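You operate a simulated robot arm through the tools that you are given. There is no shell and no other tool. Be economical: measure what you need, move in short steps, check, and stop when the job is done.

You are at the controls of a simulated two-armed robot. One attempt, no reset.

Task
Screw the cap back on the white bottle on the top of the timber table. Put two of the foam pieces from the top of the timber table on the top of the fitting table. Put the sanding block labelled "rough" from the top of the timber table on the silver drain cover. Stack the can labelled "W327" from the top of the gauge table on top of the can marked "W472". Put the black pipe sleeve on the shelf of the rack table. Put the white can on the lid top of the green case. Take the grey pipe sleeve and put it on the card sheet on the bagged roll. The order is free. Set down upright: white can.

Only the result counts: the job must be done as asked and must still hold three seconds after the hand-in. Knocking over, shifting, dropping, spilling or breaking anything else fails it. A push-on lid holds only when it is set on centred and level and pressed home; a screw cap is set on level and turned clockwise until tight. Flat cloth is picked up by pressing the open fingertips on it (5 to 10 N) and closing them slowly along it; thin cloth reads only 2 to 8 mm in the jaws.

Robot
Two 7-joint arms with two-finger parallel grippers on one trunk, on a base that drives. Base frame: it is fixed to the floor where the robot stands at the start and does not move with it; the origin is under the middle of the robot, x ahead of it, y to its left, z up; the surface under the hand at the start is at about z = 0.8. Lengths are in m, angles in degrees, forces in N, time in s.
The left shoulder is at the start at [0.069, 0.182, 1.111], the right one opposite. With the tool pointing down near the work surface each hand reaches from about 0.28 to 0.74 m from the robot's upright axis, wherever it stands, measured 20 degrees to its own side. Places, roughly: black pipe sleeve (5x5x5 cm) [-1.9, -1.1, 0.8]; can with the yellow side, green can, grey can, tea [-1.5, -1.25, 0.75]; card sheet on the bagged roll (34x23 cm) [-8.34, 1.76, 1.16]; drain cover [1, 1, 0.75]; foam piece (6x6x5 cm) [0.4, 0.5, 0.8]; foam piece (8x6x5 cm) [0.4, 0.9, 0.8]; foam piece (9x5x5 cm) [0.7, 1, 0.8]; grey pipe sleeve (5x5x5 cm) [-6.8, 0.6, 0.5]; lid top of the green case [-6.8, 0.5, 0.5]; sanding block [0.5, 0.5, 0.75]; shelf of the rack table [1, 2.4, 0.3]; top of the fitting table [0.7, -0.9, 0.8]; white bottle [0.5, 0, 0.75]; white can [-4.5, -1.25, 0.75]. Payload 3.91 kg a hand.
The tool frame of a hand sits at the grasp point between the pads (the TCP): z along the fingers, y along the line on which they close. The tips reach 0.03 m beyond it. Largest opening 0.11 m; finger width 0.02, thickness 0.01; the body of the gripper, 0.048 by 0.112 m, starts 0.055 m behind the TCP.
Orientation is that of the tool frame in the base frame, as a unit quaternion [x, y, z, w]. With the fingers straight down and closing along the base's y, the tool's x points along the base's -x, its y along +y and its z along -z.

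Tools
- The arms move only by the tool drive_tool. It takes "left_commands", "right_commands" or both (then of equal length, played together; a hand with none holds still); each is a list of rows, each an object (a shift or turn left out is 0, a gripper value left out holds the last) with "offset": the shift along the tool's x, y, z in m, a list of three; "delta_rot": the turn, a rotation vector about the tool's x, y, z in rad, a list of three; "grip": the closure in counts, from 0 (fully open) to 255 (shut). In form: [{"offset": [dx, dy, dz], "delta_rot": [wx, wy, wz], "grip": grip}, ...]. A call has 1 to 8 rows; each row is the pose to reach, as a shift and turn from the pose commanded when the call began, along the tool's axes at that moment. A row lasts 0.2 s, in which the tool goes at most 0.05 m and 8.6 degrees; a call with a longer step from one row to the next is refused whole, and so is a gripper value outside its range. Where a pose cannot be reached the arm comes as near as it can. A force on the tool above 40 N (or 10 N above the force at the start of the call, whichever is more), or a blocked arm, ends the call early, and 0.2 s more pass. The fingers move at their own pace (about 0.072 m/s each) and stop on an object; they squeeze with about 42 N. The grip force told is the motor's: it shows also when the fingers shut on nothing. Time passes only in rows, and 0.2 s behind the last, so rows that repeat a pose let the fingers close. The reply holds the time, the measured pose of the TCP, the force on the tool along the base axes, the opening and the grip force, in the units named above and with some noise, with the torque about the TCP (base axes, N m) and any sound that the robot's microphone picked up, and new pictures: "pictures" is both (left out), scene, wrist or none (wrist: the cameras of the hands that moved).
- Cameras (640 x 400 px; columns grow to the right, rows downward): "scene" is now at [0.1995, 0.0406, 1.298]; the picture's right is [0.49, -0.87, 0.00], its down [-0.53, -0.29, -0.80] and it looks along [0.70, 0.39, -0.60] (base axes); focal length 214 px, centre (320, 200). "left" rides on the left gripper at [0.072, -0.017, -0.103] in its tool frame; the picture's right is [0.23, 0.97, 0.00], its down [-0.76, 0.18, -0.62] and it looks along [-0.61, 0.14, 0.78] (tool axes); focal length 222 px, centre (320, 200). "right" rides on the right gripper at [0.072, 0.017, -0.103] in its tool frame; the picture's right is [-0.23, 0.97, 0.00], its down [-0.76, -0.18, -0.62] and it looks along [-0.61, -0.14, 0.78] (tool axes); focal length 222 px, centre (320, 200). There is no depth. A picture from a camera that has moved, and an enlarged one, comes with that camera's place and axes in the base frame and with its lens.
- slide_trunk(by): slides the trunk up (or, below 0, down) by that many m; the arms and the scene camera ride with it, the base frame stays. It gives what a move gives, with no picture.
- steer(legs): drives the robot by 1 to 6 legs, each [ahead, left, turn to the left] in m, m and degrees, along the robot's own axes; the way and the turn of a leg run together, so that a leg with both is an arc; at most 1.5 m and 180 degrees a leg. The arms and the cameras ride along, it lands a little off, and it stops where it bumps. It gives what a move gives, and a new picture of the scene camera.
- pan_tilt(pan, tilt): turns the head with the scene camera to pan (to the left, within 80 degrees either way) and tilt (down, from -29 to 69), counted from straight ahead of the robot. It gives what a move gives, and a new picture of the scene camera.
- close_up(camera, box): a new picture of the part [left, top, right, bottom] of that camera's present view, enlarged. It takes no simulated time.
- job_done(): hands the job in; it is judged then, once.

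Go step by step. Nothing tells you exact positions but the pictures and the camera data: compare them with the known pose of the tool, close in by small moves and look again before you grip or let go. The budget is 217 turns and 260 pictures, counting those below and the enlarged ones. Unless the task says otherwise, let go and move clear before handing in, and close with one line.

The tools are called after "Request:" as a command line: name --argument value ..., lists and objects as JSON in quotes. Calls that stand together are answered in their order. drive_tool: Moves the arms, as the interface text tells. Its arguments: {"type":"object","properties":{"left_commands":{"type":"array","items":{"type":"object","properties":{"offset":{"type":"array","items":{"type":"number"}},"delta_rot":{"type":"array","items":{"type":"number"}},"grip":{"type":"number"}}}},"right_commands":{"type":"array","items":{"type":"object","properties":{"offset":{"type":"array","items":{"type":"number"}},"delta_rot":{"type":"array","items":{"type":"number"}},"grip":{"type":"number"}}}},"pictures":{"type":"string","enum":["both","scene","wrist","none"]}},"required":[]} The other tools are called the same way: slide_trunk (by) slides the trunk up or down; steer (legs) drives the base; pan_tilt (pan, tilt) turns the head that bears the scene camera; close_up (camera, box) takes an enlarged picture of a part of a camera's view; job_done () hands the job in.

At the start:

```text
time: 0.0
left_eef_pos: [0.326, 0.4683, 1.1482]
left_tool_rot: [0.0, 1.0, 0.0, 0.001]
left_wrist_force: [-0.3, 0.3, 0.4]
left_moment: [0.0, 0.0, 0.01]
left_finger_gap: 0.11
left_grasp_force: 0.0
right_eef_pos: [0.4241, 0.084, 1.1675]
right_tool_rot: [-0.001, 1.0, -0.001, 0.0]
right_wrist_force: [-0.1, -1.1, -0.4]
right_moment: [0.01, 0.01, 0.01]
right_finger_gap: 0.1102
right_grasp_force: 0.1
trunk travel left (down, up): [-0.375, 0.139]
robot x, y, heading: [-0.0005, -0.0007, 0.3]
head pan, tilt: [29.1, 37.1]
```

scene: 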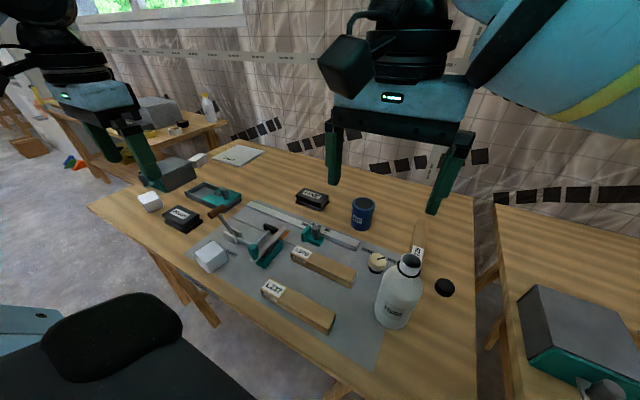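
right: 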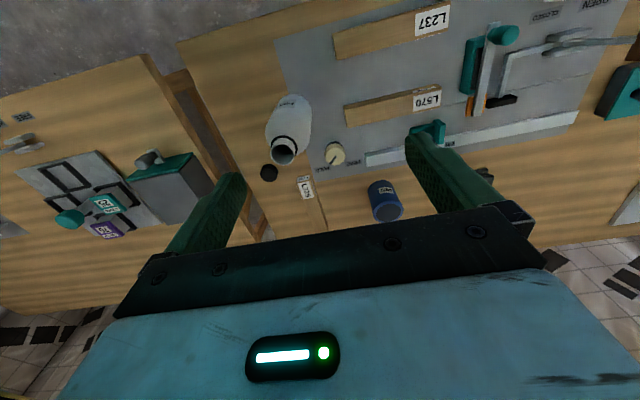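
left: 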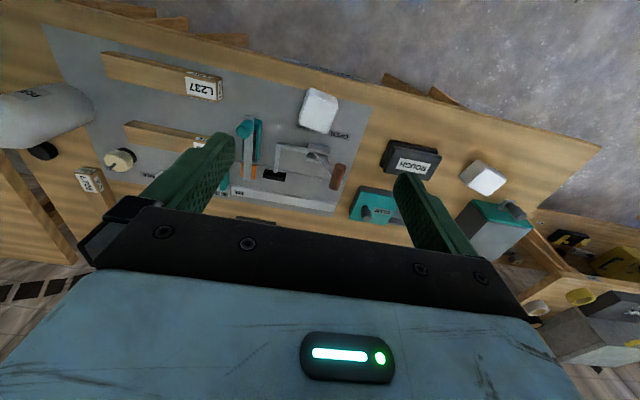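

I see the timber table with the bottle near [0.49, 0.0] and its black cap near [0.65, -0.09]. I take some enlarged views first.

Request:
close_up --camera "scene" --box '[340, 200, 480, 340]'

Request:
close_up --camera "scene" --box '[120, 130, 340, 280]'

Request:
pan_tilt --pan -20 --tilt 50

```text
2.86 times, centred on (410, 270) of scene
camera zoom: at [0.1995, 0.0406, 1.298], right [0.49, -0.87, 0.0], down [-0.53, -0.29, -0.8], along [0.7, 0.39, -0.6], focal length 613 px, centre (63, 0)
```

zoom: 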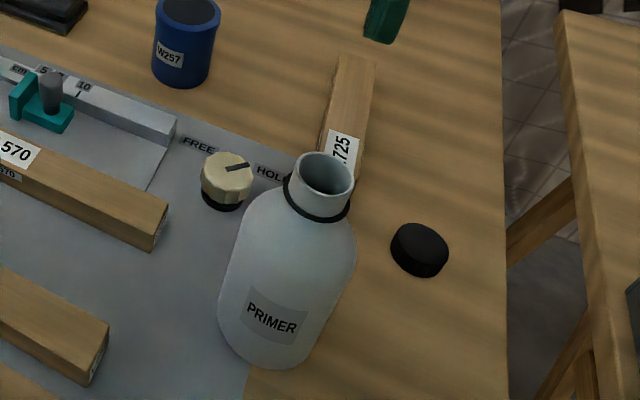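

```text
2.67 times, centred on (230, 205) of scene
camera zoom: at [0.1995, 0.0406, 1.298], right [0.49, -0.87, 0.0], down [-0.53, -0.29, -0.8], along [0.7, 0.39, -0.6], focal length 572 px, centre (560, 187)
```

zoom: 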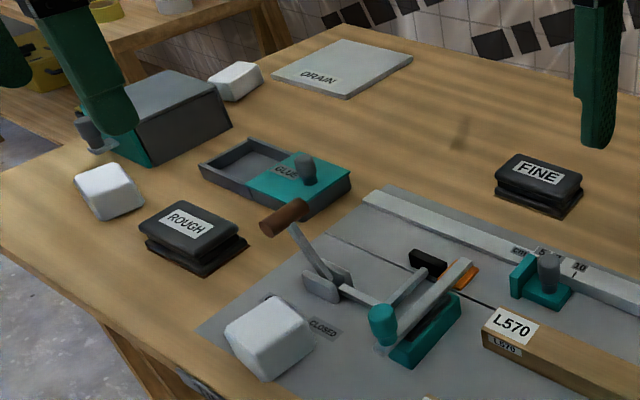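

```text
time: 1.2
left_eef_pos: [0.327, 0.4673, 1.1487]
left_tool_rot: [0.0, 1.0, 0.0, 0.001]
left_wrist_force: [-0.7, -0.2, 0.2]
left_moment: [0.02, -0.01, -0.01]
left_finger_gap: 0.1102
left_grasp_force: 0.1
right_eef_pos: [0.4238, 0.0846, 1.1679]
right_tool_rot: [0.0, 1.0, 0.001, 0.001]
right_wrist_force: [0.5, 0.0, 0.5]
right_moment: [0.01, -0.03, 0.01]
right_finger_gap: 0.1103
right_grasp_force: 0.1
trunk travel left (down, up): [-0.375, 0.139]
robot x, y, heading: [-0.0022, -0.0001, -0.0]
head pan, tilt: [-20.0, 50.0]
camera scene: at [0.196, -0.0279, 1.2795], right [-0.34, -0.94, 0.0], down [-0.72, 0.26, -0.64], along [0.6, -0.22, -0.77], focal length 214 px, centre (320, 200)
```

scene: 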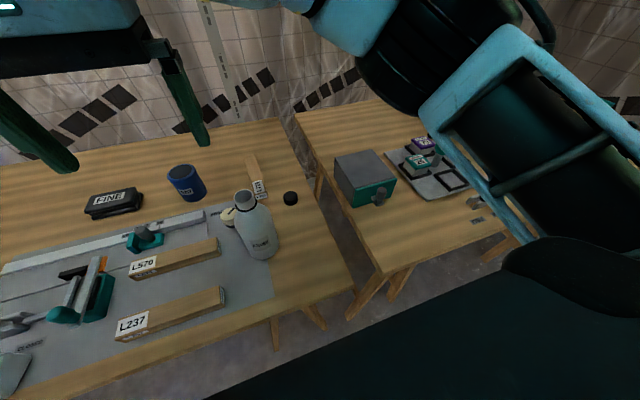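

Bottle mouth is about [0.494, 0.017, 0.97], cap about [0.64, -0.09]. I move the right hand above the cap.

Request:
drive_tool --right_commands '[{"offset": [-0.036, -0.03, 0]}, {"offset": [-0.072, -0.06, 0]}, {"offset": [-0.108, -0.09, 0]}, {"offset": [-0.144, -0.12, 0]}, {"offset": [-0.18, -0.15, 0]}, {"offset": [-0.216, -0.175, 0]}, {"offset": [-0.216, -0.175, 0.05]}, {"offset": [-0.216, -0.175, 0.1]}]' --pictures "none"

Request:
drive_tool --right_commands '[{"offset": [0, 0, 0.05]}, {"offset": [0, 0, 0.1]}, {"offset": [0, 0, 0.1]}]' --pictures "both"

```text
time: 3.0
left_eef_pos: [0.3254, 0.4694, 1.1488]
left_tool_rot: [0.0, 1.0, -0.001, 0.0]
left_wrist_force: [0.8, 1.3, -0.2]
left_moment: [-0.04, -0.02, -0.02]
left_finger_gap: 0.1101
left_grasp_force: 0.0
right_eef_pos: [0.6676, -0.0926, 1.0868]
right_tool_rot: [0.01, 1.0, 0.001, 0.0]
right_wrist_force: [0.7, -0.1, 0.7]
right_moment: [-0.04, -0.01, -0.03]
right_finger_gap: 0.11
right_grasp_force: 0.1
right hand out of reach, approached as far as the arm can: row 7, 8
trunk travel left (down, up): [-0.375, 0.139]
robot x, y, heading: [0.0044, -0.0006, 0.1]
head pan, tilt: [-20.0, 50.0]
```

```text
time: 3.8
left_eef_pos: [0.3272, 0.4619, 1.1509]
left_tool_rot: [-0.001, 1.0, 0.003, 0.001]
left_wrist_force: [0.3, -1.5, 0.4]
left_moment: [0.04, 0.02, -0.01]
left_finger_gap: 0.1099
left_grasp_force: 0.1
right_eef_pos: [0.6766, -0.0809, 0.9901]
right_tool_rot: [-0.001, 1.0, 0.003, 0.006]
right_wrist_force: [0.2, 2.4, -0.1]
right_moment: [-0.23, -0.1, 0.03]
right_finger_gap: 0.1099
right_grasp_force: 0.0
right hand out of reach, approached as far as the arm can: row 1, 2, 3
trunk travel left (down, up): [-0.375, 0.139]
robot x, y, heading: [0.0006, 0.0007, -0.0]
head pan, tilt: [-20.0, 50.0]
camera scene: at [0.1977, -0.0336, 1.279], right [-0.34, -0.94, 0.0], down [-0.72, 0.27, -0.64], along [0.6, -0.22, -0.77], focal length 214 px, centre (320, 200)
camera right: at [0.6048, -0.0656, 1.0925], right [0.23, 0.97, 0.01], down [0.75, -0.18, 0.63], along [0.62, -0.14, -0.78], focal length 222 px, centre (320, 200)
```

scene: 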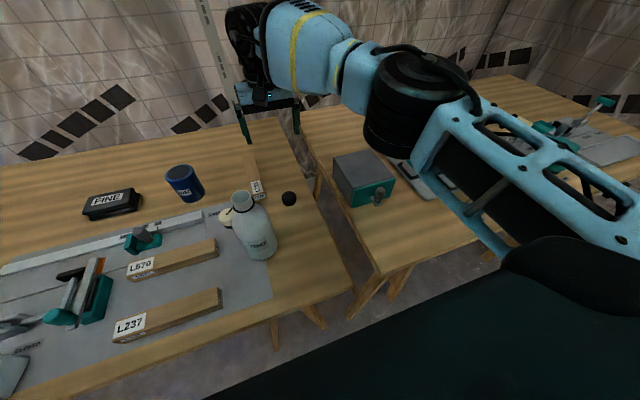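
right: 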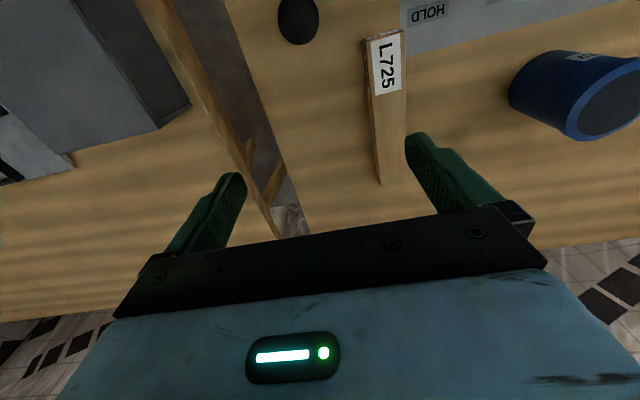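

The right arm stopped short near a reach limit. I raise it and sidestep left to put the cap in a better sector.

Request:
drive_tool --right_commands '[{"offset": [0, 0, -0.05]}, {"offset": [0.02, 0, -0.1]}, {"offset": [0.06, 0, -0.13]}, {"offset": [0.06, 0, -0.13]}]' --pictures "none"

Request:
steer --legs '[[0, 0.12, 0]]'

```text
refused: row 2 steps farther than a row can; nothing moved
```

```text
time: 5.5
left_eef_pos: [0.3274, 0.5862, 1.1491]
left_tool_rot: [0.001, 1.0, -0.001, 0.0]
left_wrist_force: [0.1, -0.3, -0.5]
left_moment: [0.01, -0.01, -0.04]
left_finger_gap: 0.11
left_grasp_force: 0.0
right_eef_pos: [0.6764, 0.0391, 0.9913]
right_tool_rot: [0.001, 1.0, 0.0, 0.009]
right_wrist_force: [0.9, -0.4, 0.0]
right_moment: [0.01, 0.01, -0.03]
right_finger_gap: 0.11
right_grasp_force: 0.0
trunk travel left (down, up): [-0.375, 0.139]
robot x, y, heading: [-0.0009, 0.1208, 0.2]
head pan, tilt: [-20.0, 50.0]
camera scene: at [0.1959, 0.091, 1.2795], right [-0.34, -0.94, 0.0], down [-0.72, 0.26, -0.64], along [0.6, -0.22, -0.77], focal length 214 px, centre (320, 200)
```

scene: 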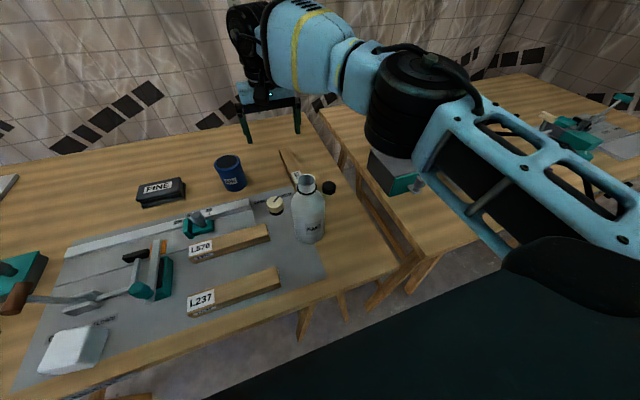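

The sidestep went clear. Now I raise the hand a little, pull it in, and go above the cap.

Request:
drive_tool --right_commands '[{"offset": [0, 0, -0.04]}, {"offset": [0, -0.04, -0.05]}, {"offset": [0.02, -0.08, -0.05]}, {"offset": [0.03, -0.12, -0.05]}, {"offset": [0.03, -0.13, -0.05]}]' --pictures "wrist"

```text
time: 6.7
left_eef_pos: [0.3269, 0.585, 1.1491]
left_tool_rot: [0.0, 1.0, 0.0, 0.0]
left_wrist_force: [0.0, 0.5, -0.1]
left_moment: [0.0, -0.02, 0.0]
left_finger_gap: 0.1099
left_grasp_force: 0.1
right_eef_pos: [0.646, -0.091, 1.0415]
right_tool_rot: [-0.001, 1.0, 0.001, 0.007]
right_wrist_force: [-0.9, 0.2, -0.3]
right_moment: [0.0, 0.01, 0.01]
right_finger_gap: 0.1099
right_grasp_force: 0.0
trunk travel left (down, up): [-0.375, 0.139]
robot x, y, heading: [0.0032, 0.118, 0.0]
head pan, tilt: [-20.0, 50.0]
camera right: at [0.5725, -0.0732, 1.1446], right [0.23, 0.97, 0.01], down [0.75, -0.18, 0.63], along [0.62, -0.14, -0.77], focal length 222 px, centre (320, 200)
```

right: 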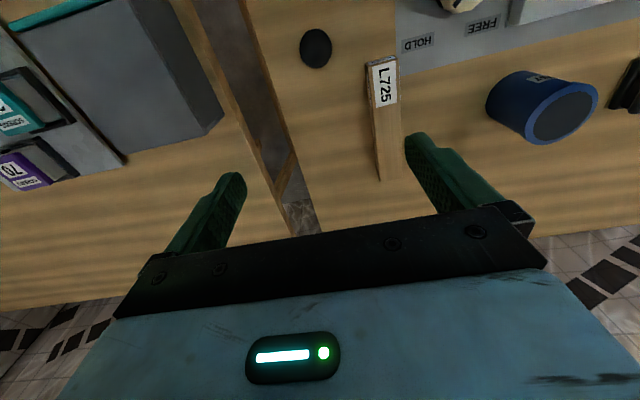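

Triangulating shows the table top is about z=0.79, with the cap near [0.606, -0.085]. I go down over it with the jaws partly closed.

Request:
drive_tool --right_commands '[{"offset": [0.02, 0.003, 0.03], "grip": 80}, {"offset": [0.04, 0.006, 0.06], "grip": 80}, {"offset": [0.04, 0.006, 0.1], "grip": 80}, {"offset": [0.04, 0.006, 0.14], "grip": 80}, {"offset": [0.04, 0.006, 0.16], "grip": 80}]' --pictures "both"

```text
time: 7.9
left_eef_pos: [0.327, 0.5862, 1.1493]
left_tool_rot: [0.0, 1.0, -0.001, 0.0]
left_wrist_force: [-0.1, 0.6, -0.2]
left_moment: [-0.03, 0.03, 0.01]
left_finger_gap: 0.1099
left_grasp_force: 0.0
right_eef_pos: [0.6098, -0.0861, 0.88]
right_tool_rot: [0.0, 1.0, 0.0, 0.007]
right_wrist_force: [-0.6, -0.4, 0.3]
right_moment: [0.02, 0.02, 0.01]
right_finger_gap: 0.0756
right_grasp_force: 0.0
trunk travel left (down, up): [-0.375, 0.139]
robot x, y, heading: [0.0016, 0.1204, 0.2]
head pan, tilt: [-20.0, 50.0]
camera scene: at [0.1961, 0.0907, 1.2794], right [-0.34, -0.94, 0.0], down [-0.72, 0.26, -0.64], along [0.6, -0.22, -0.77], focal length 214 px, centre (320, 200)
camera right: at [0.5362, -0.0684, 0.9832], right [0.23, 0.97, 0.01], down [0.75, -0.18, 0.63], along [0.62, -0.14, -0.77], focal length 222 px, centre (320, 200)
```

scene: 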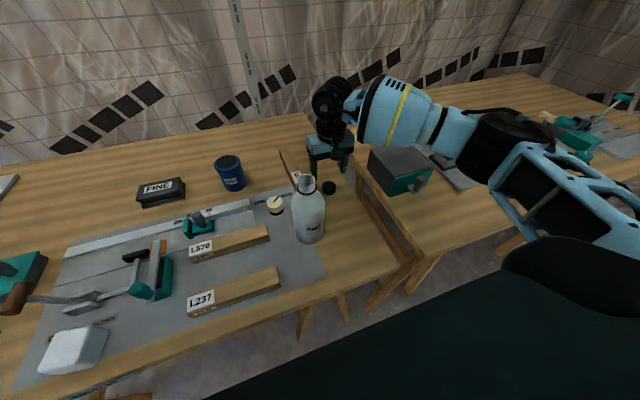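
right: 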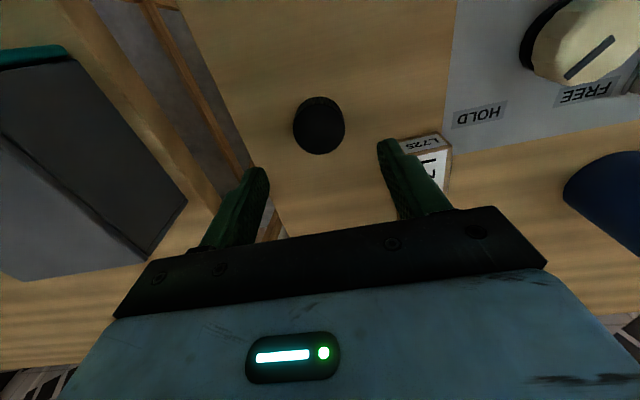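

Cap is centred near [0.604, -0.084], TCP 6 mm too far in x. I correct the tilt and shift, and go down to grasp height.

Request:
drive_tool --right_commands '[{"offset": [0.005, 0.001, 0.02], "delta_rot": [0, 0.014, 0], "grip": 80}, {"offset": [0.005, 0.001, 0.04], "delta_rot": [0, 0.014, 0], "grip": 80}, {"offset": [0.005, 0.001, 0.05], "delta_rot": [0, 0.014, 0], "grip": 80}, {"offset": [0.005, 0.001, 0.05], "delta_rot": [0, 0.014, 0], "grip": 80}]' --pictures "wrist"

```text
time: 8.9
left_eef_pos: [0.327, 0.586, 1.1491]
left_tool_rot: [-0.001, 1.0, 0.0, 0.0]
left_wrist_force: [0.2, -0.3, -0.3]
left_moment: [0.03, -0.02, 0.01]
left_finger_gap: 0.1101
left_grasp_force: 0.0
right_eef_pos: [0.6051, -0.0835, 0.8313]
right_tool_rot: [0.0, 1.0, 0.001, 0.001]
right_wrist_force: [-0.2, 0.3, 0.3]
right_moment: [0.01, -0.01, -0.02]
right_finger_gap: 0.0756
right_grasp_force: 0.0
trunk travel left (down, up): [-0.375, 0.139]
robot x, y, heading: [0.0031, 0.1162, 0.2]
head pan, tilt: [-20.0, 50.0]
camera right: at [0.533, -0.067, 0.9344], right [0.23, 0.97, 0.0], down [0.76, -0.18, 0.62], along [0.61, -0.14, -0.78], focal length 222 px, centre (320, 200)
```

right: 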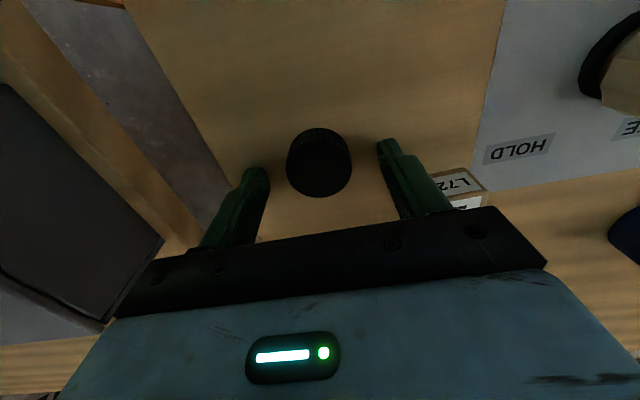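

The cap is between the fingers in line; I go a bit deeper and check for contact.

Request:
drive_tool --right_commands '[{"offset": [0, 0, 0.006]}, {"offset": [0, 0, 0.012]}, {"offset": [0, 0, 0.012]}]' --pictures "wrist"

```text
time: 9.5
left_eef_pos: [0.325, 0.5855, 1.1491]
left_tool_rot: [0.0, 1.0, 0.0, 0.001]
left_wrist_force: [0.1, -0.4, 0.0]
left_moment: [0.0, 0.03, 0.0]
left_finger_gap: 0.1098
left_grasp_force: 0.1
right_eef_pos: [0.6052, -0.0836, 0.8305]
right_tool_rot: [0.001, 1.0, 0.001, 0.006]
right_wrist_force: [-16.7, -0.4, 20.4]
right_moment: [-0.88, 0.68, -0.65]
right_finger_gap: 0.0756
right_grasp_force: 0.4
trunk travel left (down, up): [-0.375, 0.139]
robot x, y, heading: [0.0032, 0.1208, -0.1]
head pan, tilt: [-20.0, 50.0]
stopped in row 2 (right hand): the force on the tool passed its limit at 47 N (the readings are from after the stop); the commanded pose is now the measured one
camera right: at [0.5322, -0.067, 0.9333], right [0.23, 0.97, 0.01], down [0.75, -0.18, 0.63], along [0.61, -0.14, -0.78], focal length 222 px, centre (320, 200)
```

right: 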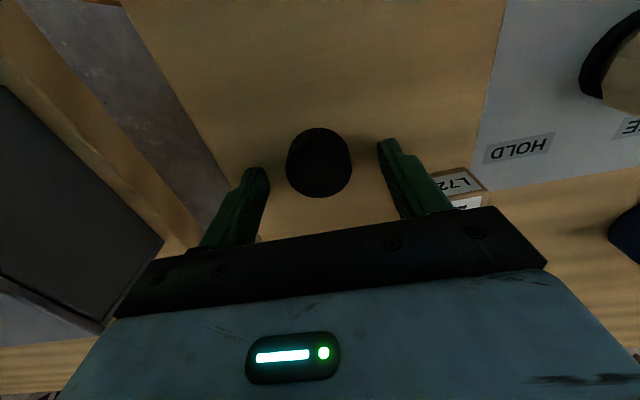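

The fingertips touched the table, so the top is at about z=0.80. I back off 4 mm and close on the cap.

Request:
drive_tool --right_commands '[{"offset": [0.003, 0, -0.004], "delta_rot": [0, 0.012, 0], "grip": 80}, {"offset": [0.003, 0, -0.004], "delta_rot": [0, 0.012, 0], "grip": 255}, {"offset": [0.003, 0, -0.004], "delta_rot": [0, 0.012, 0], "grip": 255}, {"offset": [0.003, 0, -0.004], "delta_rot": [0, 0.012, 0], "grip": 255}, {"offset": [0.003, 0, -0.004], "delta_rot": [0, 0.012, 0], "grip": 255}]' --pictures "wrist"

```text
time: 10.7
left_eef_pos: [0.3261, 0.5854, 1.1477]
left_tool_rot: [0.0, 1.0, 0.0, 0.0]
left_wrist_force: [0.2, 0.0, -0.1]
left_moment: [-0.01, -0.02, -0.02]
left_finger_gap: 0.1099
left_grasp_force: 0.0
right_eef_pos: [0.6054, -0.0833, 0.8312]
right_tool_rot: [-0.001, 1.0, 0.002, -0.001]
right_wrist_force: [-0.2, -0.1, -0.2]
right_moment: [-0.06, -0.01, 0.0]
right_finger_gap: 0.038
right_grasp_force: 42.2
trunk travel left (down, up): [-0.375, 0.139]
robot x, y, heading: [-0.0015, 0.1187, -0.1]
head pan, tilt: [-20.0, 50.0]
camera right: at [0.5328, -0.0663, 0.9344], right [0.23, 0.97, 0.0], down [0.76, -0.18, 0.62], along [0.61, -0.14, -0.78], focal length 222 px, centre (320, 200)
```

right: 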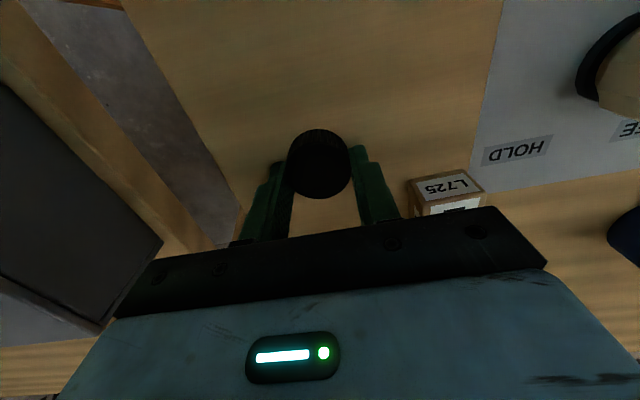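

Gripped (38 mm), but the cap looks about 5 mm off toward the robot from the pad centre. I check closely before regripping.

Request:
close_up --camera "right" --box '[240, 110, 400, 250]'

```text
2.86 times, centred on (320, 180) of right
camera zoom: at [0.5328, -0.0663, 0.9344], right [0.23, 0.97, 0.0], down [0.76, -0.18, 0.62], along [0.61, -0.14, -0.78], focal length 635 px, centre (320, 257)
```

zoom: 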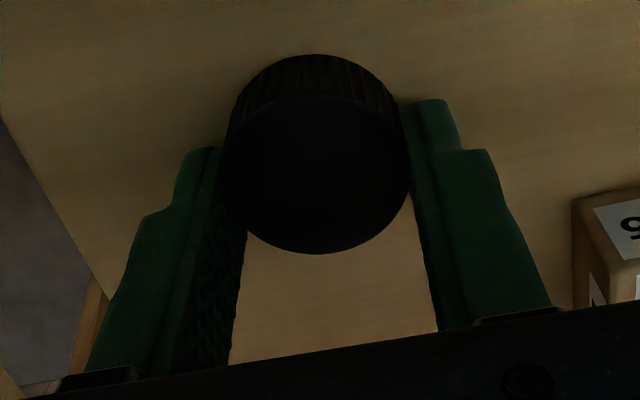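

The cap centre is 5.5 mm nearer than the TCP. I open slightly, shift, and regrip.

Request:
drive_tool --right_commands '[{"grip": 120}, {"grip": 120}, {"offset": [0.0055, 0.001, -0.001], "grip": 120}, {"offset": [0.0055, 0.001, -0.001], "grip": 120}, {"offset": [0.0055, 0.001, -0.001], "grip": 255}, {"offset": [0.0055, 0.001, -0.001], "grip": 255}, {"offset": [0.0055, 0.001, -0.001], "grip": 255}]' --pictures "none"

Request:
close_up --camera "right" --box '[240, 110, 400, 250]'

```text
time: 12.3
left_eef_pos: [0.3281, 0.5844, 1.1492]
left_tool_rot: [0.0, 1.0, -0.001, 0.0]
left_wrist_force: [0.1, -0.9, 0.2]
left_moment: [-0.01, 0.02, 0.03]
left_finger_gap: 0.1097
left_grasp_force: 0.1
right_eef_pos: [0.5998, -0.0828, 0.8325]
right_tool_rot: [0.0, 1.0, 0.002, -0.001]
right_wrist_force: [0.2, -0.3, -0.5]
right_moment: [-0.01, 0.0, -0.01]
right_finger_gap: 0.0377
right_grasp_force: 41.2
trunk travel left (down, up): [-0.375, 0.139]
robot x, y, heading: [-0.0009, 0.1206, -0.2]
head pan, tilt: [-20.0, 50.0]
```

```text
2.86 times, centred on (320, 180) of right
camera zoom: at [0.528, -0.0657, 0.9357], right [0.23, 0.97, 0.0], down [0.76, -0.18, 0.62], along [0.61, -0.14, -0.78], focal length 635 px, centre (320, 257)
```

zoom: 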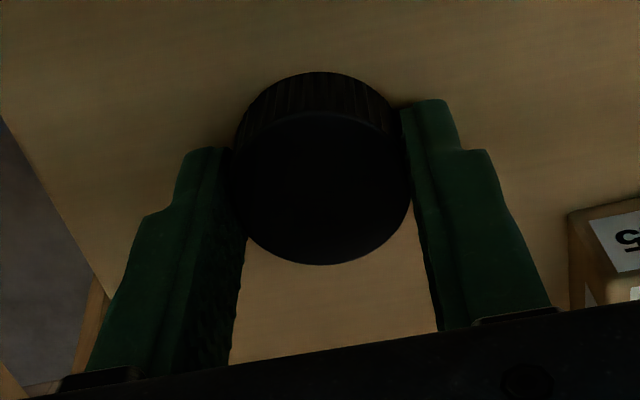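

Well centred now. I lift the cap and look at the bottle's mouth.

Request:
drive_tool --right_commands '[{"offset": [0, 0, -0.05]}, {"offset": [0, 0, -0.1]}, {"offset": [0, 0, -0.15]}, {"offset": [0, 0, -0.2]}, {"offset": [0, 0, -0.25]}, {"offset": [0.03, 0.02, -0.27]}, {"offset": [0.06, 0.04, -0.27]}, {"offset": [0.06, 0.04, -0.27]}]' --pictures "both"

Request:
pan_tilt --pan -10 --tilt 42

```text
time: 14.1
left_eef_pos: [0.3272, 0.5859, 1.1492]
left_tool_rot: [0.0, 1.0, -0.001, 0.0]
left_wrist_force: [0.2, 0.0, -0.4]
left_moment: [0.02, 0.0, -0.04]
left_finger_gap: 0.1101
left_grasp_force: 0.1
right_eef_pos: [0.5386, -0.0453, 1.1019]
right_tool_rot: [0.0, 1.0, 0.002, 0.0]
right_wrist_force: [0.2, 0.0, -0.4]
right_moment: [-0.01, -0.01, 0.0]
right_finger_gap: 0.0378
right_grasp_force: 41.3
trunk travel left (down, up): [-0.375, 0.139]
robot x, y, heading: [0.0003, 0.1183, -0.2]
head pan, tilt: [-20.0, 50.0]
camera scene: at [0.196, 0.0904, 1.2794], right [-0.34, -0.94, 0.0], down [-0.72, 0.26, -0.64], along [0.6, -0.22, -0.77], focal length 214 px, centre (320, 200)
camera right: at [0.4678, -0.0285, 1.2063], right [0.23, 0.97, 0.0], down [0.76, -0.18, 0.62], along [0.61, -0.14, -0.78], focal length 222 px, centre (320, 200)
```

scene: 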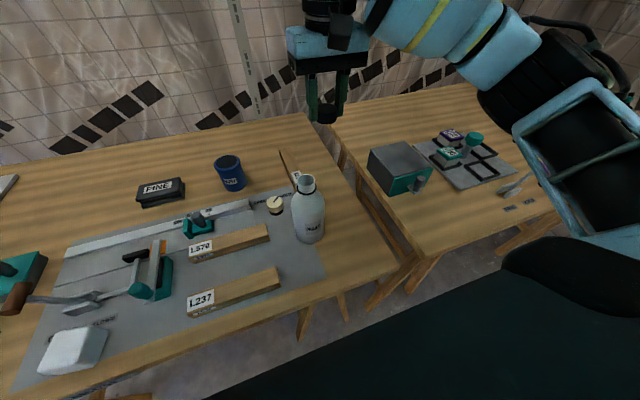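
right: 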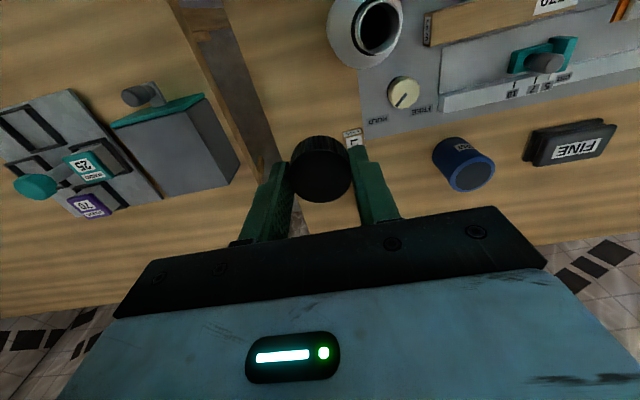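

```text
time: 14.8
left_eef_pos: [0.3262, 0.5858, 1.1501]
left_tool_rot: [-0.001, 1.0, 0.0, -0.001]
left_wrist_force: [-0.1, -0.5, 0.6]
left_moment: [-0.02, -0.02, 0.0]
left_finger_gap: 0.1103
left_grasp_force: 0.0
right_eef_pos: [0.5393, -0.0458, 1.1018]
right_tool_rot: [0.0, 1.0, 0.002, 0.0]
right_wrist_force: [-0.4, -1.3, 0.2]
right_moment: [0.0, 0.0, 0.02]
right_finger_gap: 0.0379
right_grasp_force: 42.0
trunk travel left (down, up): [-0.375, 0.139]
robot x, y, heading: [-0.0011, 0.1181, 0.0]
head pan, tilt: [-10.0, 42.0]
camera scene: at [0.2058, 0.1024, 1.2907], right [-0.18, -0.98, 0.0], down [-0.66, 0.12, -0.74], along [0.73, -0.13, -0.67], focal length 214 px, centre (320, 200)
```

scene: 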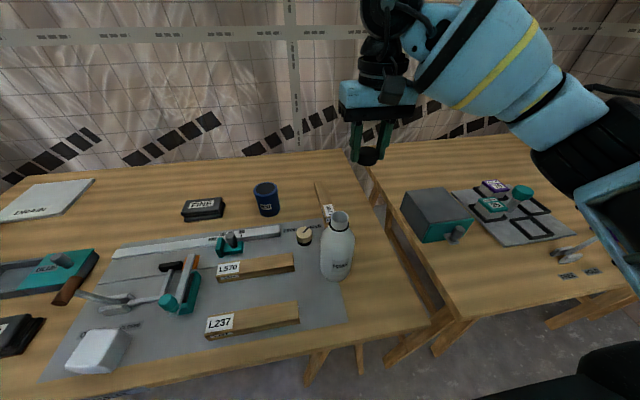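

Mouth is about [0.481, 0.015, 0.985]. I move in line in y and take a sharper look.

Request:
drive_tool --right_commands '[{"offset": [0, 0.04, 0]}, {"offset": [0, 0.0605, 0]}, {"offset": [0, 0.0605, 0]}]' --pictures "none"

Request:
close_up --camera "right" --box '[220, 0, 420, 220]'

Request:
close_up --camera "scene" --box '[280, 60, 420, 300]'

```text
time: 15.6
left_eef_pos: [0.327, 0.5862, 1.1491]
left_tool_rot: [0.0, 1.0, -0.001, 0.0]
left_wrist_force: [0.9, 0.2, -0.3]
left_moment: [-0.01, 0.0, -0.02]
left_finger_gap: 0.1101
left_grasp_force: 0.1
right_eef_pos: [0.539, 0.0181, 1.1033]
right_tool_rot: [0.0, 1.0, 0.002, -0.001]
right_wrist_force: [-0.1, -0.4, -0.2]
right_moment: [0.01, -0.01, 0.01]
right_finger_gap: 0.0379
right_grasp_force: 42.0
trunk travel left (down, up): [-0.375, 0.139]
robot x, y, heading: [0.0027, 0.118, 0.0]
head pan, tilt: [-10.0, 42.0]
```

```text
1.82 times, centred on (320, 110) of right
camera zoom: at [0.4677, 0.0341, 1.2073], right [0.23, 0.97, 0.0], down [0.76, -0.18, 0.62], along [0.61, -0.14, -0.78], focal length 404 px, centre (320, 364)
```

zoom: 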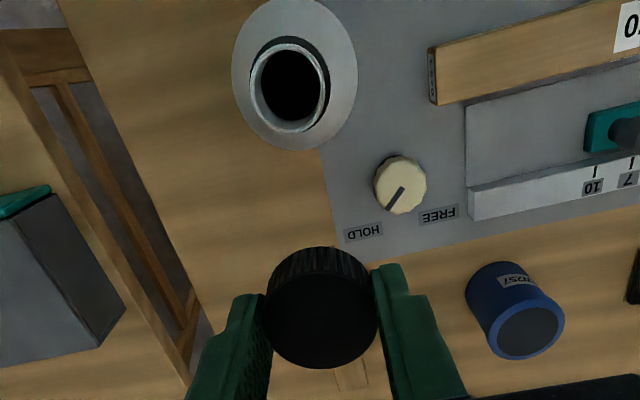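

```text
1.67 times, centred on (350, 180) of scene
camera zoom: at [0.2058, 0.1023, 1.2907], right [-0.17, -0.98, 0.0], down [-0.66, 0.12, -0.74], along [0.73, -0.13, -0.67], focal length 358 px, centre (270, 233)
```

zoom: 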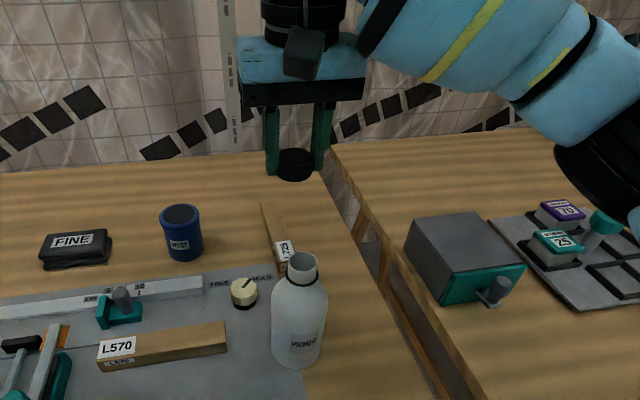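

Refined mouth: [0.480, 0.017, 0.982]; the cap sits 2 mm nearer than the TCP. I go over the mouth and stop ~2 cm above.

Request:
drive_tool --right_commands '[{"offset": [0.03, -0.001, 0]}, {"offset": [0.057, -0.001, 0]}, {"offset": [0.057, -0.001, 0.035]}, {"offset": [0.057, -0.001, 0.068]}, {"offset": [0.057, -0.001, 0.068]}]' --pictures "none"

Request:
close_up --camera "scene" --box '[290, 160, 400, 290]'

Request:
close_up --camera "right" --box '[220, 60, 420, 220]'

```text
time: 16.8
left_eef_pos: [0.3271, 0.586, 1.1498]
left_tool_rot: [0.0, 1.0, 0.0, 0.0]
left_wrist_force: [-0.3, 0.3, 0.6]
left_moment: [-0.03, -0.01, 0.0]
left_finger_gap: 0.11
left_grasp_force: 0.1
right_eef_pos: [0.4822, 0.0171, 1.0358]
right_tool_rot: [0.0, 1.0, 0.002, -0.001]
right_wrist_force: [0.4, 0.5, -0.1]
right_moment: [0.0, -0.01, -0.02]
right_finger_gap: 0.0381
right_grasp_force: 42.6
trunk travel left (down, up): [-0.375, 0.139]
robot x, y, heading: [0.0006, 0.1222, -0.3]
head pan, tilt: [-10.0, 42.0]
```

```text
3.08 times, centred on (345, 225) of scene
camera zoom: at [0.2057, 0.1026, 1.2907], right [-0.17, -0.98, 0.0], down [-0.66, 0.12, -0.74], along [0.73, -0.13, -0.67], focal length 660 px, centre (243, 123)
```

zoom: 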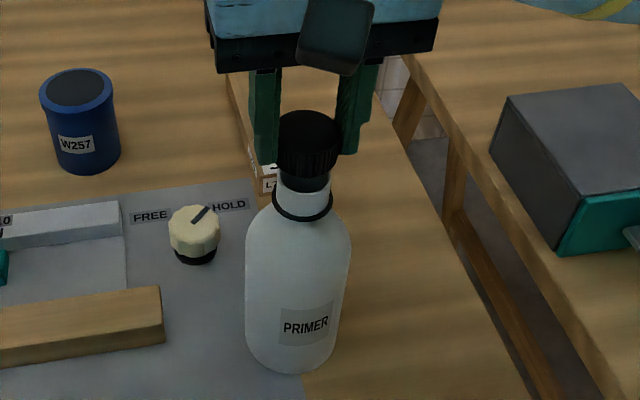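

```text
2.50 times, centred on (320, 140) of right
camera zoom: at [0.4108, 0.0334, 1.1394], right [0.23, 0.97, 0.0], down [0.76, -0.18, 0.62], along [0.61, -0.14, -0.78], focal length 555 px, centre (320, 350)
```

zoom: 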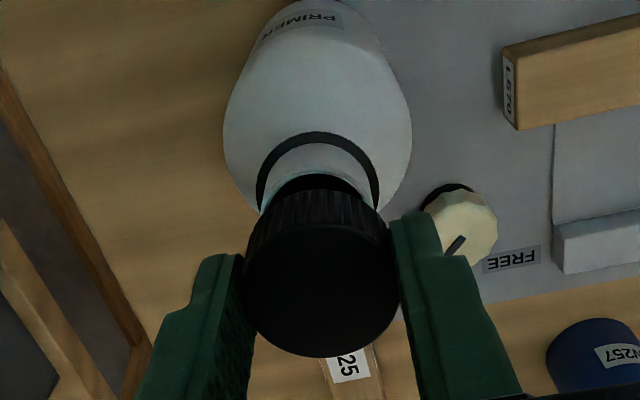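

Nearly aligned; a 1.5 mm y-correction, then I lower gently to contact.

Request:
drive_tool --right_commands '[{"offset": [-0.001, -0.0015, 0.008]}, {"offset": [-0.001, -0.0015, 0.014]}, {"offset": [-0.001, -0.0015, 0.018]}, {"offset": [-0.001, -0.0015, 0.022]}, {"offset": [-0.001, -0.0015, 0.022]}]' --pictures "none"

Request:
close_up --camera "scene" --box '[290, 160, 400, 290]'

```text
time: 17.9
left_eef_pos: [0.3262, 0.5862, 1.1491]
left_tool_rot: [0.0, 1.0, 0.002, 0.001]
left_wrist_force: [0.1, -0.1, -0.2]
left_moment: [-0.01, -0.01, 0.06]
left_finger_gap: 0.1101
left_grasp_force: 0.0
right_eef_pos: [0.483, 0.0151, 1.0196]
right_tool_rot: [0.0, 1.0, 0.006, 0.006]
right_wrist_force: [-4.1, -0.6, 14.1]
right_moment: [-0.12, 0.36, -0.03]
right_finger_gap: 0.038
right_grasp_force: 41.9
trunk travel left (down, up): [-0.375, 0.139]
robot x, y, heading: [-0.0017, 0.1213, -0.0]
head pan, tilt: [-10.0, 42.0]
stopped in row 5 (right hand): the force on the tool passed its limit at 43 N (the readings are from after the stop); the commanded pose is now the measured one
```

```text
3.08 times, centred on (345, 225) of scene
camera zoom: at [0.205, 0.1024, 1.2908], right [-0.17, -0.98, 0.0], down [-0.66, 0.12, -0.74], along [0.73, -0.13, -0.67], focal length 660 px, centre (243, 123)
```

zoom: 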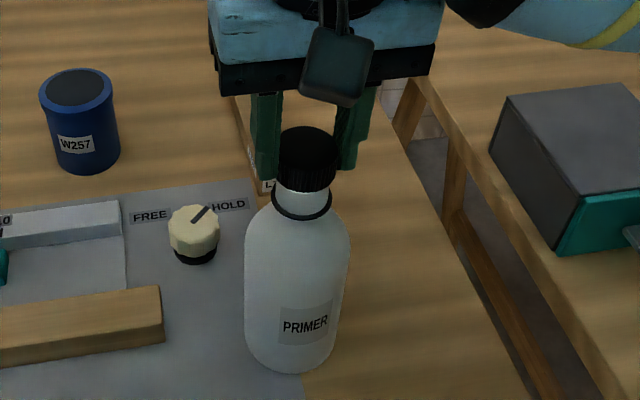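

Cap bottom touches the rim at ≈0.987. I level the hand, then start turning clockwise with light pressure.

Request:
drive_tool --right_commands '[{"offset": [0, 0.0, -0.001], "delta_rot": [0.012, 0.012, 0]}, {"offset": [0, 0, 0], "delta_rot": [0.012, 0.012, 0]}]' --pictures "none"

Request:
drive_tool --right_commands '[{"offset": [0, 0, 0.001], "delta_rot": [0, 0, 0.14]}, {"offset": [0, 0, 0.001], "delta_rot": [0, 0, 0.28]}, {"offset": [0, 0, 0.001], "delta_rot": [0, 0, 0.42]}, {"offset": [0, 0, 0.001], "delta_rot": [0, 0, 0.56]}, {"offset": [0, 0, 0.001], "delta_rot": [0, 0, 0.7]}]' --pictures "none"

Request:
close_up --camera "scene" --box '[290, 160, 400, 290]'

```text
time: 18.4
left_eef_pos: [0.326, 0.586, 1.1508]
left_tool_rot: [0.0, 1.0, -0.001, 0.0]
left_wrist_force: [0.3, 0.2, -0.2]
left_moment: [0.01, 0.02, -0.04]
left_finger_gap: 0.1099
left_grasp_force: 0.0
right_eef_pos: [0.484, 0.0156, 1.0193]
right_tool_rot: [0.0, 1.0, -0.001, 0.0]
right_wrist_force: [-3.3, 1.1, 18.9]
right_moment: [0.17, 0.31, 0.0]
right_finger_gap: 0.0378
right_grasp_force: 41.5
trunk travel left (down, up): [-0.375, 0.139]
robot x, y, heading: [0.0039, 0.1214, -0.0]
head pan, tilt: [-10.0, 42.0]
```

```text
time: 19.6
left_eef_pos: [0.3229, 0.5854, 1.1493]
left_tool_rot: [0.0, 1.0, 0.0, 0.001]
left_wrist_force: [0.4, 0.8, 0.9]
left_moment: [0.01, -0.02, -0.03]
left_finger_gap: 0.1104
left_grasp_force: 0.0
right_eef_pos: [0.4835, 0.0143, 1.0193]
right_tool_rot: [0.344, 0.939, 0.0, 0.001]
right_wrist_force: [-6.7, -4.2, 36.2]
right_moment: [0.25, 0.75, 0.16]
right_finger_gap: 0.0377
right_grasp_force: 41.6
trunk travel left (down, up): [-0.375, 0.139]
robot x, y, heading: [0.0007, 0.1212, -0.0]
head pan, tilt: [-10.0, 42.0]
```

```text
3.08 times, centred on (345, 225) of scene
camera zoom: at [0.2025, 0.1023, 1.2913], right [-0.17, -0.98, 0.0], down [-0.66, 0.12, -0.74], along [0.73, -0.13, -0.67], focal length 660 px, centre (243, 123)
```

zoom: 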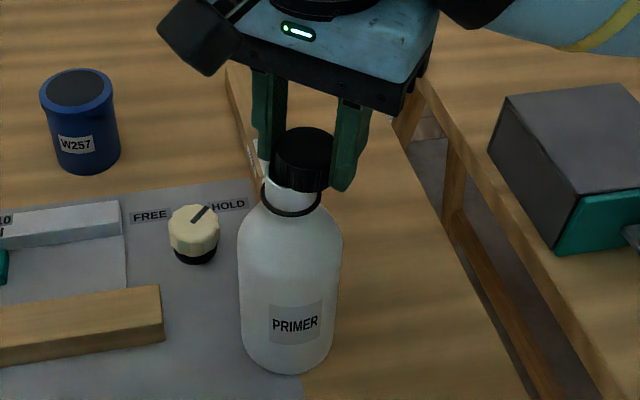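

The cap rests on the rim's near edge (torque says contact at -x, +y of the cap centre) and the bottle was nudged. I lift off and re-measure.

Request:
drive_tool --right_commands '[{"offset": [0, 0, -0.03]}, {"offset": [0, 0, -0.07]}, {"offset": [0, 0, -0.07], "delta_rot": [0, 0, -0.14]}, {"offset": [0, 0, -0.07], "delta_rot": [0, 0, -0.28]}, {"offset": [0, 0, -0.07], "delta_rot": [0, 0, -0.42]}, {"offset": [0, 0, -0.07], "delta_rot": [0, 0, -0.56]}, {"offset": [0, 0, -0.07], "delta_rot": [0, 0, -0.7]}, {"offset": [0, 0, -0.07], "delta_rot": [0, 0, -0.7]}]' --pictures "none"

Request:
drive_tool --right_commands '[{"offset": [-0.04, 0, 0]}, {"offset": [-0.06, 0, 0]}, {"offset": [-0.06, 0, 0]}]' --pictures "none"

Request:
close_up --camera "right" --box '[220, 0, 420, 220]'

Request:
close_up --camera "scene" --box '[290, 160, 400, 290]'

```text
time: 21.4
left_eef_pos: [0.3268, 0.585, 1.1493]
left_tool_rot: [0.0, 1.0, 0.0, 0.0]
left_wrist_force: [-0.2, -0.5, 0.3]
left_moment: [-0.03, 0.0, 0.01]
left_finger_gap: 0.11
left_grasp_force: 0.1
right_eef_pos: [0.4832, 0.0159, 1.0864]
right_tool_rot: [-0.001, 1.0, -0.002, -0.002]
right_wrist_force: [0.3, 0.4, 0.7]
right_moment: [0.01, 0.0, -0.01]
right_finger_gap: 0.0378
right_grasp_force: 42.3
trunk travel left (down, up): [-0.375, 0.139]
robot x, y, heading: [0.0005, 0.1186, -0.1]
head pan, tilt: [-10.0, 42.0]
```

```text
time: 22.2
left_eef_pos: [0.3275, 0.5857, 1.1488]
left_tool_rot: [-0.001, 1.0, 0.0, 0.0]
left_wrist_force: [0.4, -0.2, 0.5]
left_moment: [0.02, 0.03, 0.02]
left_finger_gap: 0.1102
left_grasp_force: 0.0
right_eef_pos: [0.5432, 0.0154, 1.0892]
right_tool_rot: [0.001, 1.0, -0.001, -0.001]
right_wrist_force: [0.1, -0.2, 0.5]
right_moment: [0.01, -0.02, 0.0]
right_finger_gap: 0.0378
right_grasp_force: 42.1
trunk travel left (down, up): [-0.375, 0.139]
robot x, y, heading: [0.0027, 0.1187, 0.0]
head pan, tilt: [-10.0, 42.0]
```

```text
1.82 times, centred on (320, 110) of right
camera zoom: at [0.4721, 0.0325, 1.192], right [0.23, 0.97, 0.0], down [0.76, -0.18, 0.62], along [0.6, -0.14, -0.78], focal length 404 px, centre (320, 364)
```

zoom: 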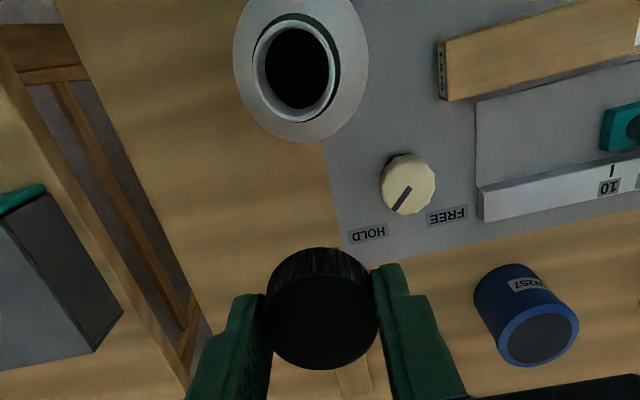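

```text
3.08 times, centred on (345, 225) of scene
camera zoom: at [0.2058, 0.1024, 1.2907], right [-0.17, -0.98, 0.0], down [-0.66, 0.12, -0.74], along [0.73, -0.13, -0.67], focal length 660 px, centre (243, 123)
```

zoom: 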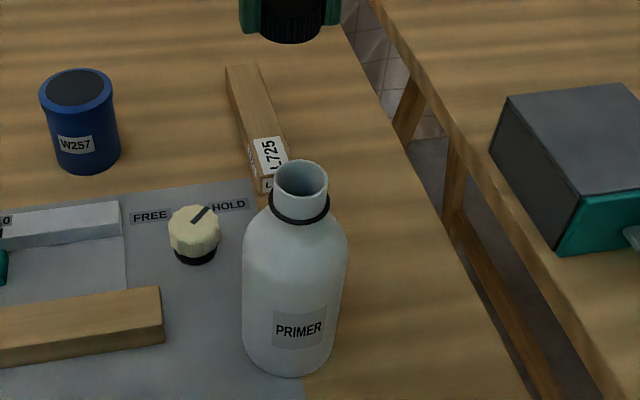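

Relative measurements from both cameras agree: the TCP should be at (0.480, 0.020). I go there and lower gently.

Request:
drive_tool --right_commands '[{"offset": [0.04, 0.0046, 0]}, {"offset": [0.063, 0.0046, 0]}, {"offset": [0.063, 0.0046, 0.03]}, {"offset": [0.063, 0.0046, 0.056]}, {"offset": [0.063, 0.0046, 0.056]}]' --pictures "none"

Request:
drive_tool --right_commands '[{"offset": [0, 0, 0.006]}, {"offset": [0, 0, 0.01]}, {"offset": [0, 0, 0.014]}, {"offset": [0, 0, 0.014]}]' --pictures "none"

Request:
close_up --camera "scene" --box '[290, 160, 400, 290]'

```text
time: 23.4
left_eef_pos: [0.3267, 0.5858, 1.1489]
left_tool_rot: [-0.001, 1.0, 0.0, 0.0]
left_wrist_force: [0.8, -0.1, 0.8]
left_moment: [0.03, 0.0, 0.03]
left_finger_gap: 0.1099
left_grasp_force: 0.1
right_eef_pos: [0.4808, 0.0205, 1.0288]
right_tool_rot: [0.001, 1.0, -0.002, -0.003]
right_wrist_force: [-0.4, 0.7, -0.3]
right_moment: [0.03, -0.02, -0.04]
right_finger_gap: 0.0379
right_grasp_force: 42.0
trunk travel left (down, up): [-0.375, 0.139]
robot x, y, heading: [0.0006, 0.1181, -0.1]
head pan, tilt: [-10.0, 42.0]
```

```text
time: 24.4
left_eef_pos: [0.3258, 0.5862, 1.1494]
left_tool_rot: [0.0, 1.0, 0.0, 0.001]
left_wrist_force: [0.1, 0.0, -0.3]
left_moment: [0.03, 0.0, -0.04]
left_finger_gap: 0.11
left_grasp_force: 0.1
right_eef_pos: [0.4801, 0.0203, 1.0192]
right_tool_rot: [0.001, 1.0, -0.001, 0.001]
right_wrist_force: [2.4, -0.6, 24.6]
right_moment: [-0.21, 0.09, 0.02]
right_finger_gap: 0.0377
right_grasp_force: 41.5
trunk travel left (down, up): [-0.375, 0.139]
robot x, y, heading: [0.0013, 0.1146, 0.0]
head pan, tilt: [-10.0, 42.0]
```

```text
3.08 times, centred on (345, 225) of scene
camera zoom: at [0.2045, 0.1026, 1.2911], right [-0.17, -0.98, 0.0], down [-0.66, 0.12, -0.74], along [0.73, -0.13, -0.67], focal length 660 px, centre (243, 123)
```

zoom: 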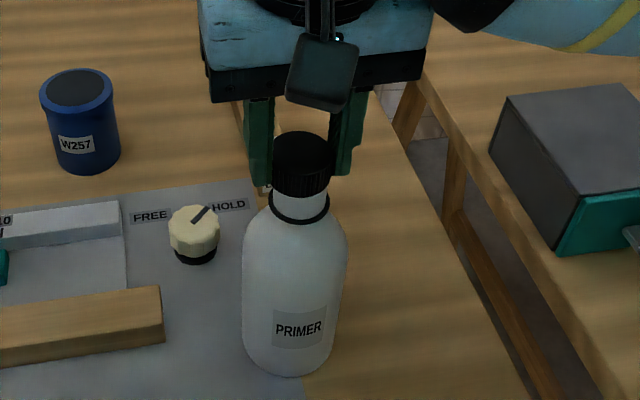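

Contact is now well centred (force near the middle). I turn clockwise with moderate pressure and watch height and torque.

Request:
drive_tool --right_commands '[{"offset": [0, -0.001, -0.001], "delta_rot": [0, 0, 0.14]}, {"offset": [0, -0.001, -0.001], "delta_rot": [0, 0, 0.28]}, {"offset": [0, -0.001, 0], "delta_rot": [0, 0, 0.42]}, {"offset": [0, -0.001, 0], "delta_rot": [0, 0, 0.56]}]' --pictures "none"

Request:
close_up --camera "scene" --box '[290, 160, 400, 290]'

```text
time: 25.4
left_eef_pos: [0.3277, 0.5861, 1.1494]
left_tool_rot: [0.0, 1.0, 0.001, 0.001]
left_wrist_force: [-1.0, 0.0, 1.3]
left_moment: [0.0, 0.01, -0.03]
left_finger_gap: 0.1098
left_grasp_force: 0.2
right_eef_pos: [0.4814, 0.0186, 1.015]
right_tool_rot: [0.279, 0.96, -0.004, -0.003]
right_wrist_force: [-0.5, 0.7, -0.6]
right_moment: [0.04, 0.0, -0.04]
right_finger_gap: 0.0377
right_grasp_force: 41.8
trunk travel left (down, up): [-0.375, 0.139]
robot x, y, heading: [0.0006, 0.1185, 0.2]
head pan, tilt: [-10.0, 42.0]
```

```text
3.08 times, centred on (345, 225) of scene
camera zoom: at [0.2065, 0.1021, 1.2904], right [-0.17, -0.98, 0.0], down [-0.66, 0.12, -0.74], along [0.73, -0.13, -0.67], focal length 660 px, centre (243, 123)
```

zoom: 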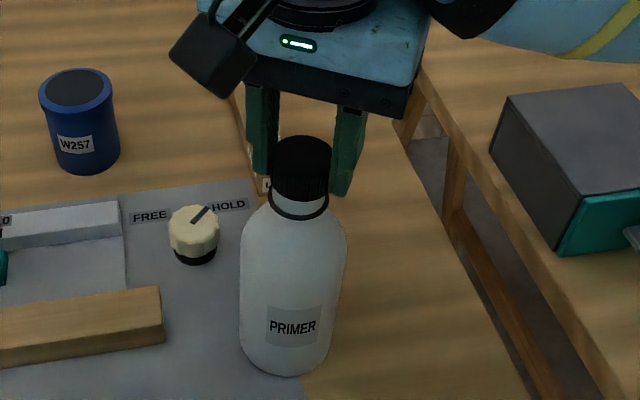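

The cap dropped over the neck and the force is gone. I keep turning with light down pressure.

Request:
drive_tool --right_commands '[{"offset": [0, 0, 0.003], "delta_rot": [0, 0, 0.14]}, {"offset": [0, 0, 0.004], "delta_rot": [0, 0, 0.28]}, {"offset": [0, 0, 0.004], "delta_rot": [0, 0, 0.42]}, {"offset": [0, 0, 0.004], "delta_rot": [0, 0, 0.56]}, {"offset": [0, 0, 0.004], "delta_rot": [0, 0, 0.7]}]' --pictures "none"

Request:
close_up --camera "scene" --box '[290, 160, 400, 290]'

```text
time: 26.6
left_eef_pos: [0.3275, 0.5863, 1.1488]
left_tool_rot: [0.0, 1.0, 0.0, 0.0]
left_wrist_force: [0.9, -0.3, -0.4]
left_moment: [-0.01, 0.01, 0.04]
left_finger_gap: 0.1102
left_grasp_force: 0.1
right_eef_pos: [0.4809, 0.0196, 1.0133]
right_tool_rot: [0.59, 0.807, -0.002, -0.001]
right_wrist_force: [-1.4, 0.7, -0.6]
right_moment: [0.02, 0.04, 0.03]
right_finger_gap: 0.0378
right_grasp_force: 42.0
trunk travel left (down, up): [-0.375, 0.139]
robot x, y, heading: [-0.0023, 0.1208, -0.2]
head pan, tilt: [-10.0, 42.0]
```

```text
3.08 times, centred on (345, 225) of scene
camera zoom: at [0.2058, 0.1025, 1.2907], right [-0.17, -0.98, 0.0], down [-0.66, 0.12, -0.74], along [0.73, -0.13, -0.67], focal length 660 px, centre (243, 123)
```

zoom: 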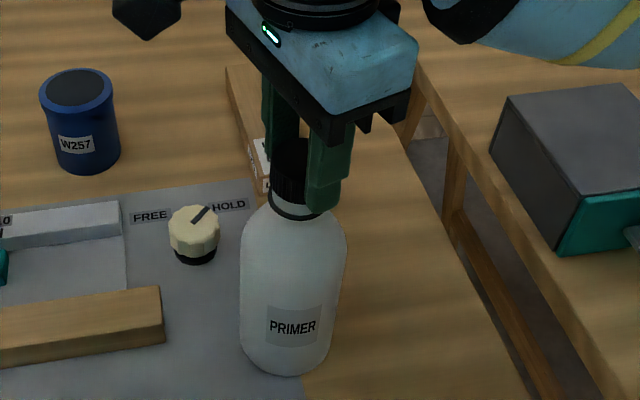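

The bottle stays put and the cap descends. Continue turning.

Request:
drive_tool --right_commands '[{"offset": [0, 0, 0.001], "delta_rot": [0, 0, 0.14]}, {"offset": [0, 0, 0.001], "delta_rot": [0, 0, 0.28]}, {"offset": [0, 0, 0.001], "delta_rot": [0, 0, 0.42]}, {"offset": [0, 0, 0.001], "delta_rot": [0, 0, 0.56]}, {"offset": [0, 0, 0.001], "delta_rot": [0, 0, 0.7]}]' --pictures "none"

Request:
close_up --camera "scene" --box '[290, 160, 400, 290]'

```text
time: 27.9
left_eef_pos: [0.3255, 0.5858, 1.1502]
left_tool_rot: [0.0, 1.0, 0.0, 0.0]
left_wrist_force: [0.2, 0.5, -0.4]
left_moment: [0.02, -0.01, 0.0]
left_finger_gap: 0.11
left_grasp_force: 0.0
right_eef_pos: [0.4828, 0.0193, 1.0122]
right_tool_rot: [0.831, 0.556, -0.001, 0.0]
right_wrist_force: [-0.6, 0.6, 0.2]
right_moment: [0.02, 0.03, 0.01]
right_finger_gap: 0.0378
right_grasp_force: 41.5
trunk travel left (down, up): [-0.375, 0.139]
robot x, y, heading: [-0.0004, 0.1193, 0.1]
head pan, tilt: [-10.0, 42.0]
```

```text
3.08 times, centred on (345, 225) of scene
camera zoom: at [0.2058, 0.1025, 1.2907], right [-0.17, -0.98, 0.0], down [-0.66, 0.12, -0.74], along [0.73, -0.13, -0.67], focal length 660 px, centre (243, 123)
```

zoom: 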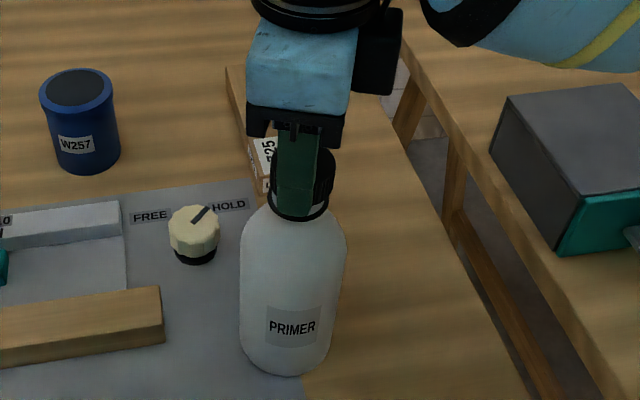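

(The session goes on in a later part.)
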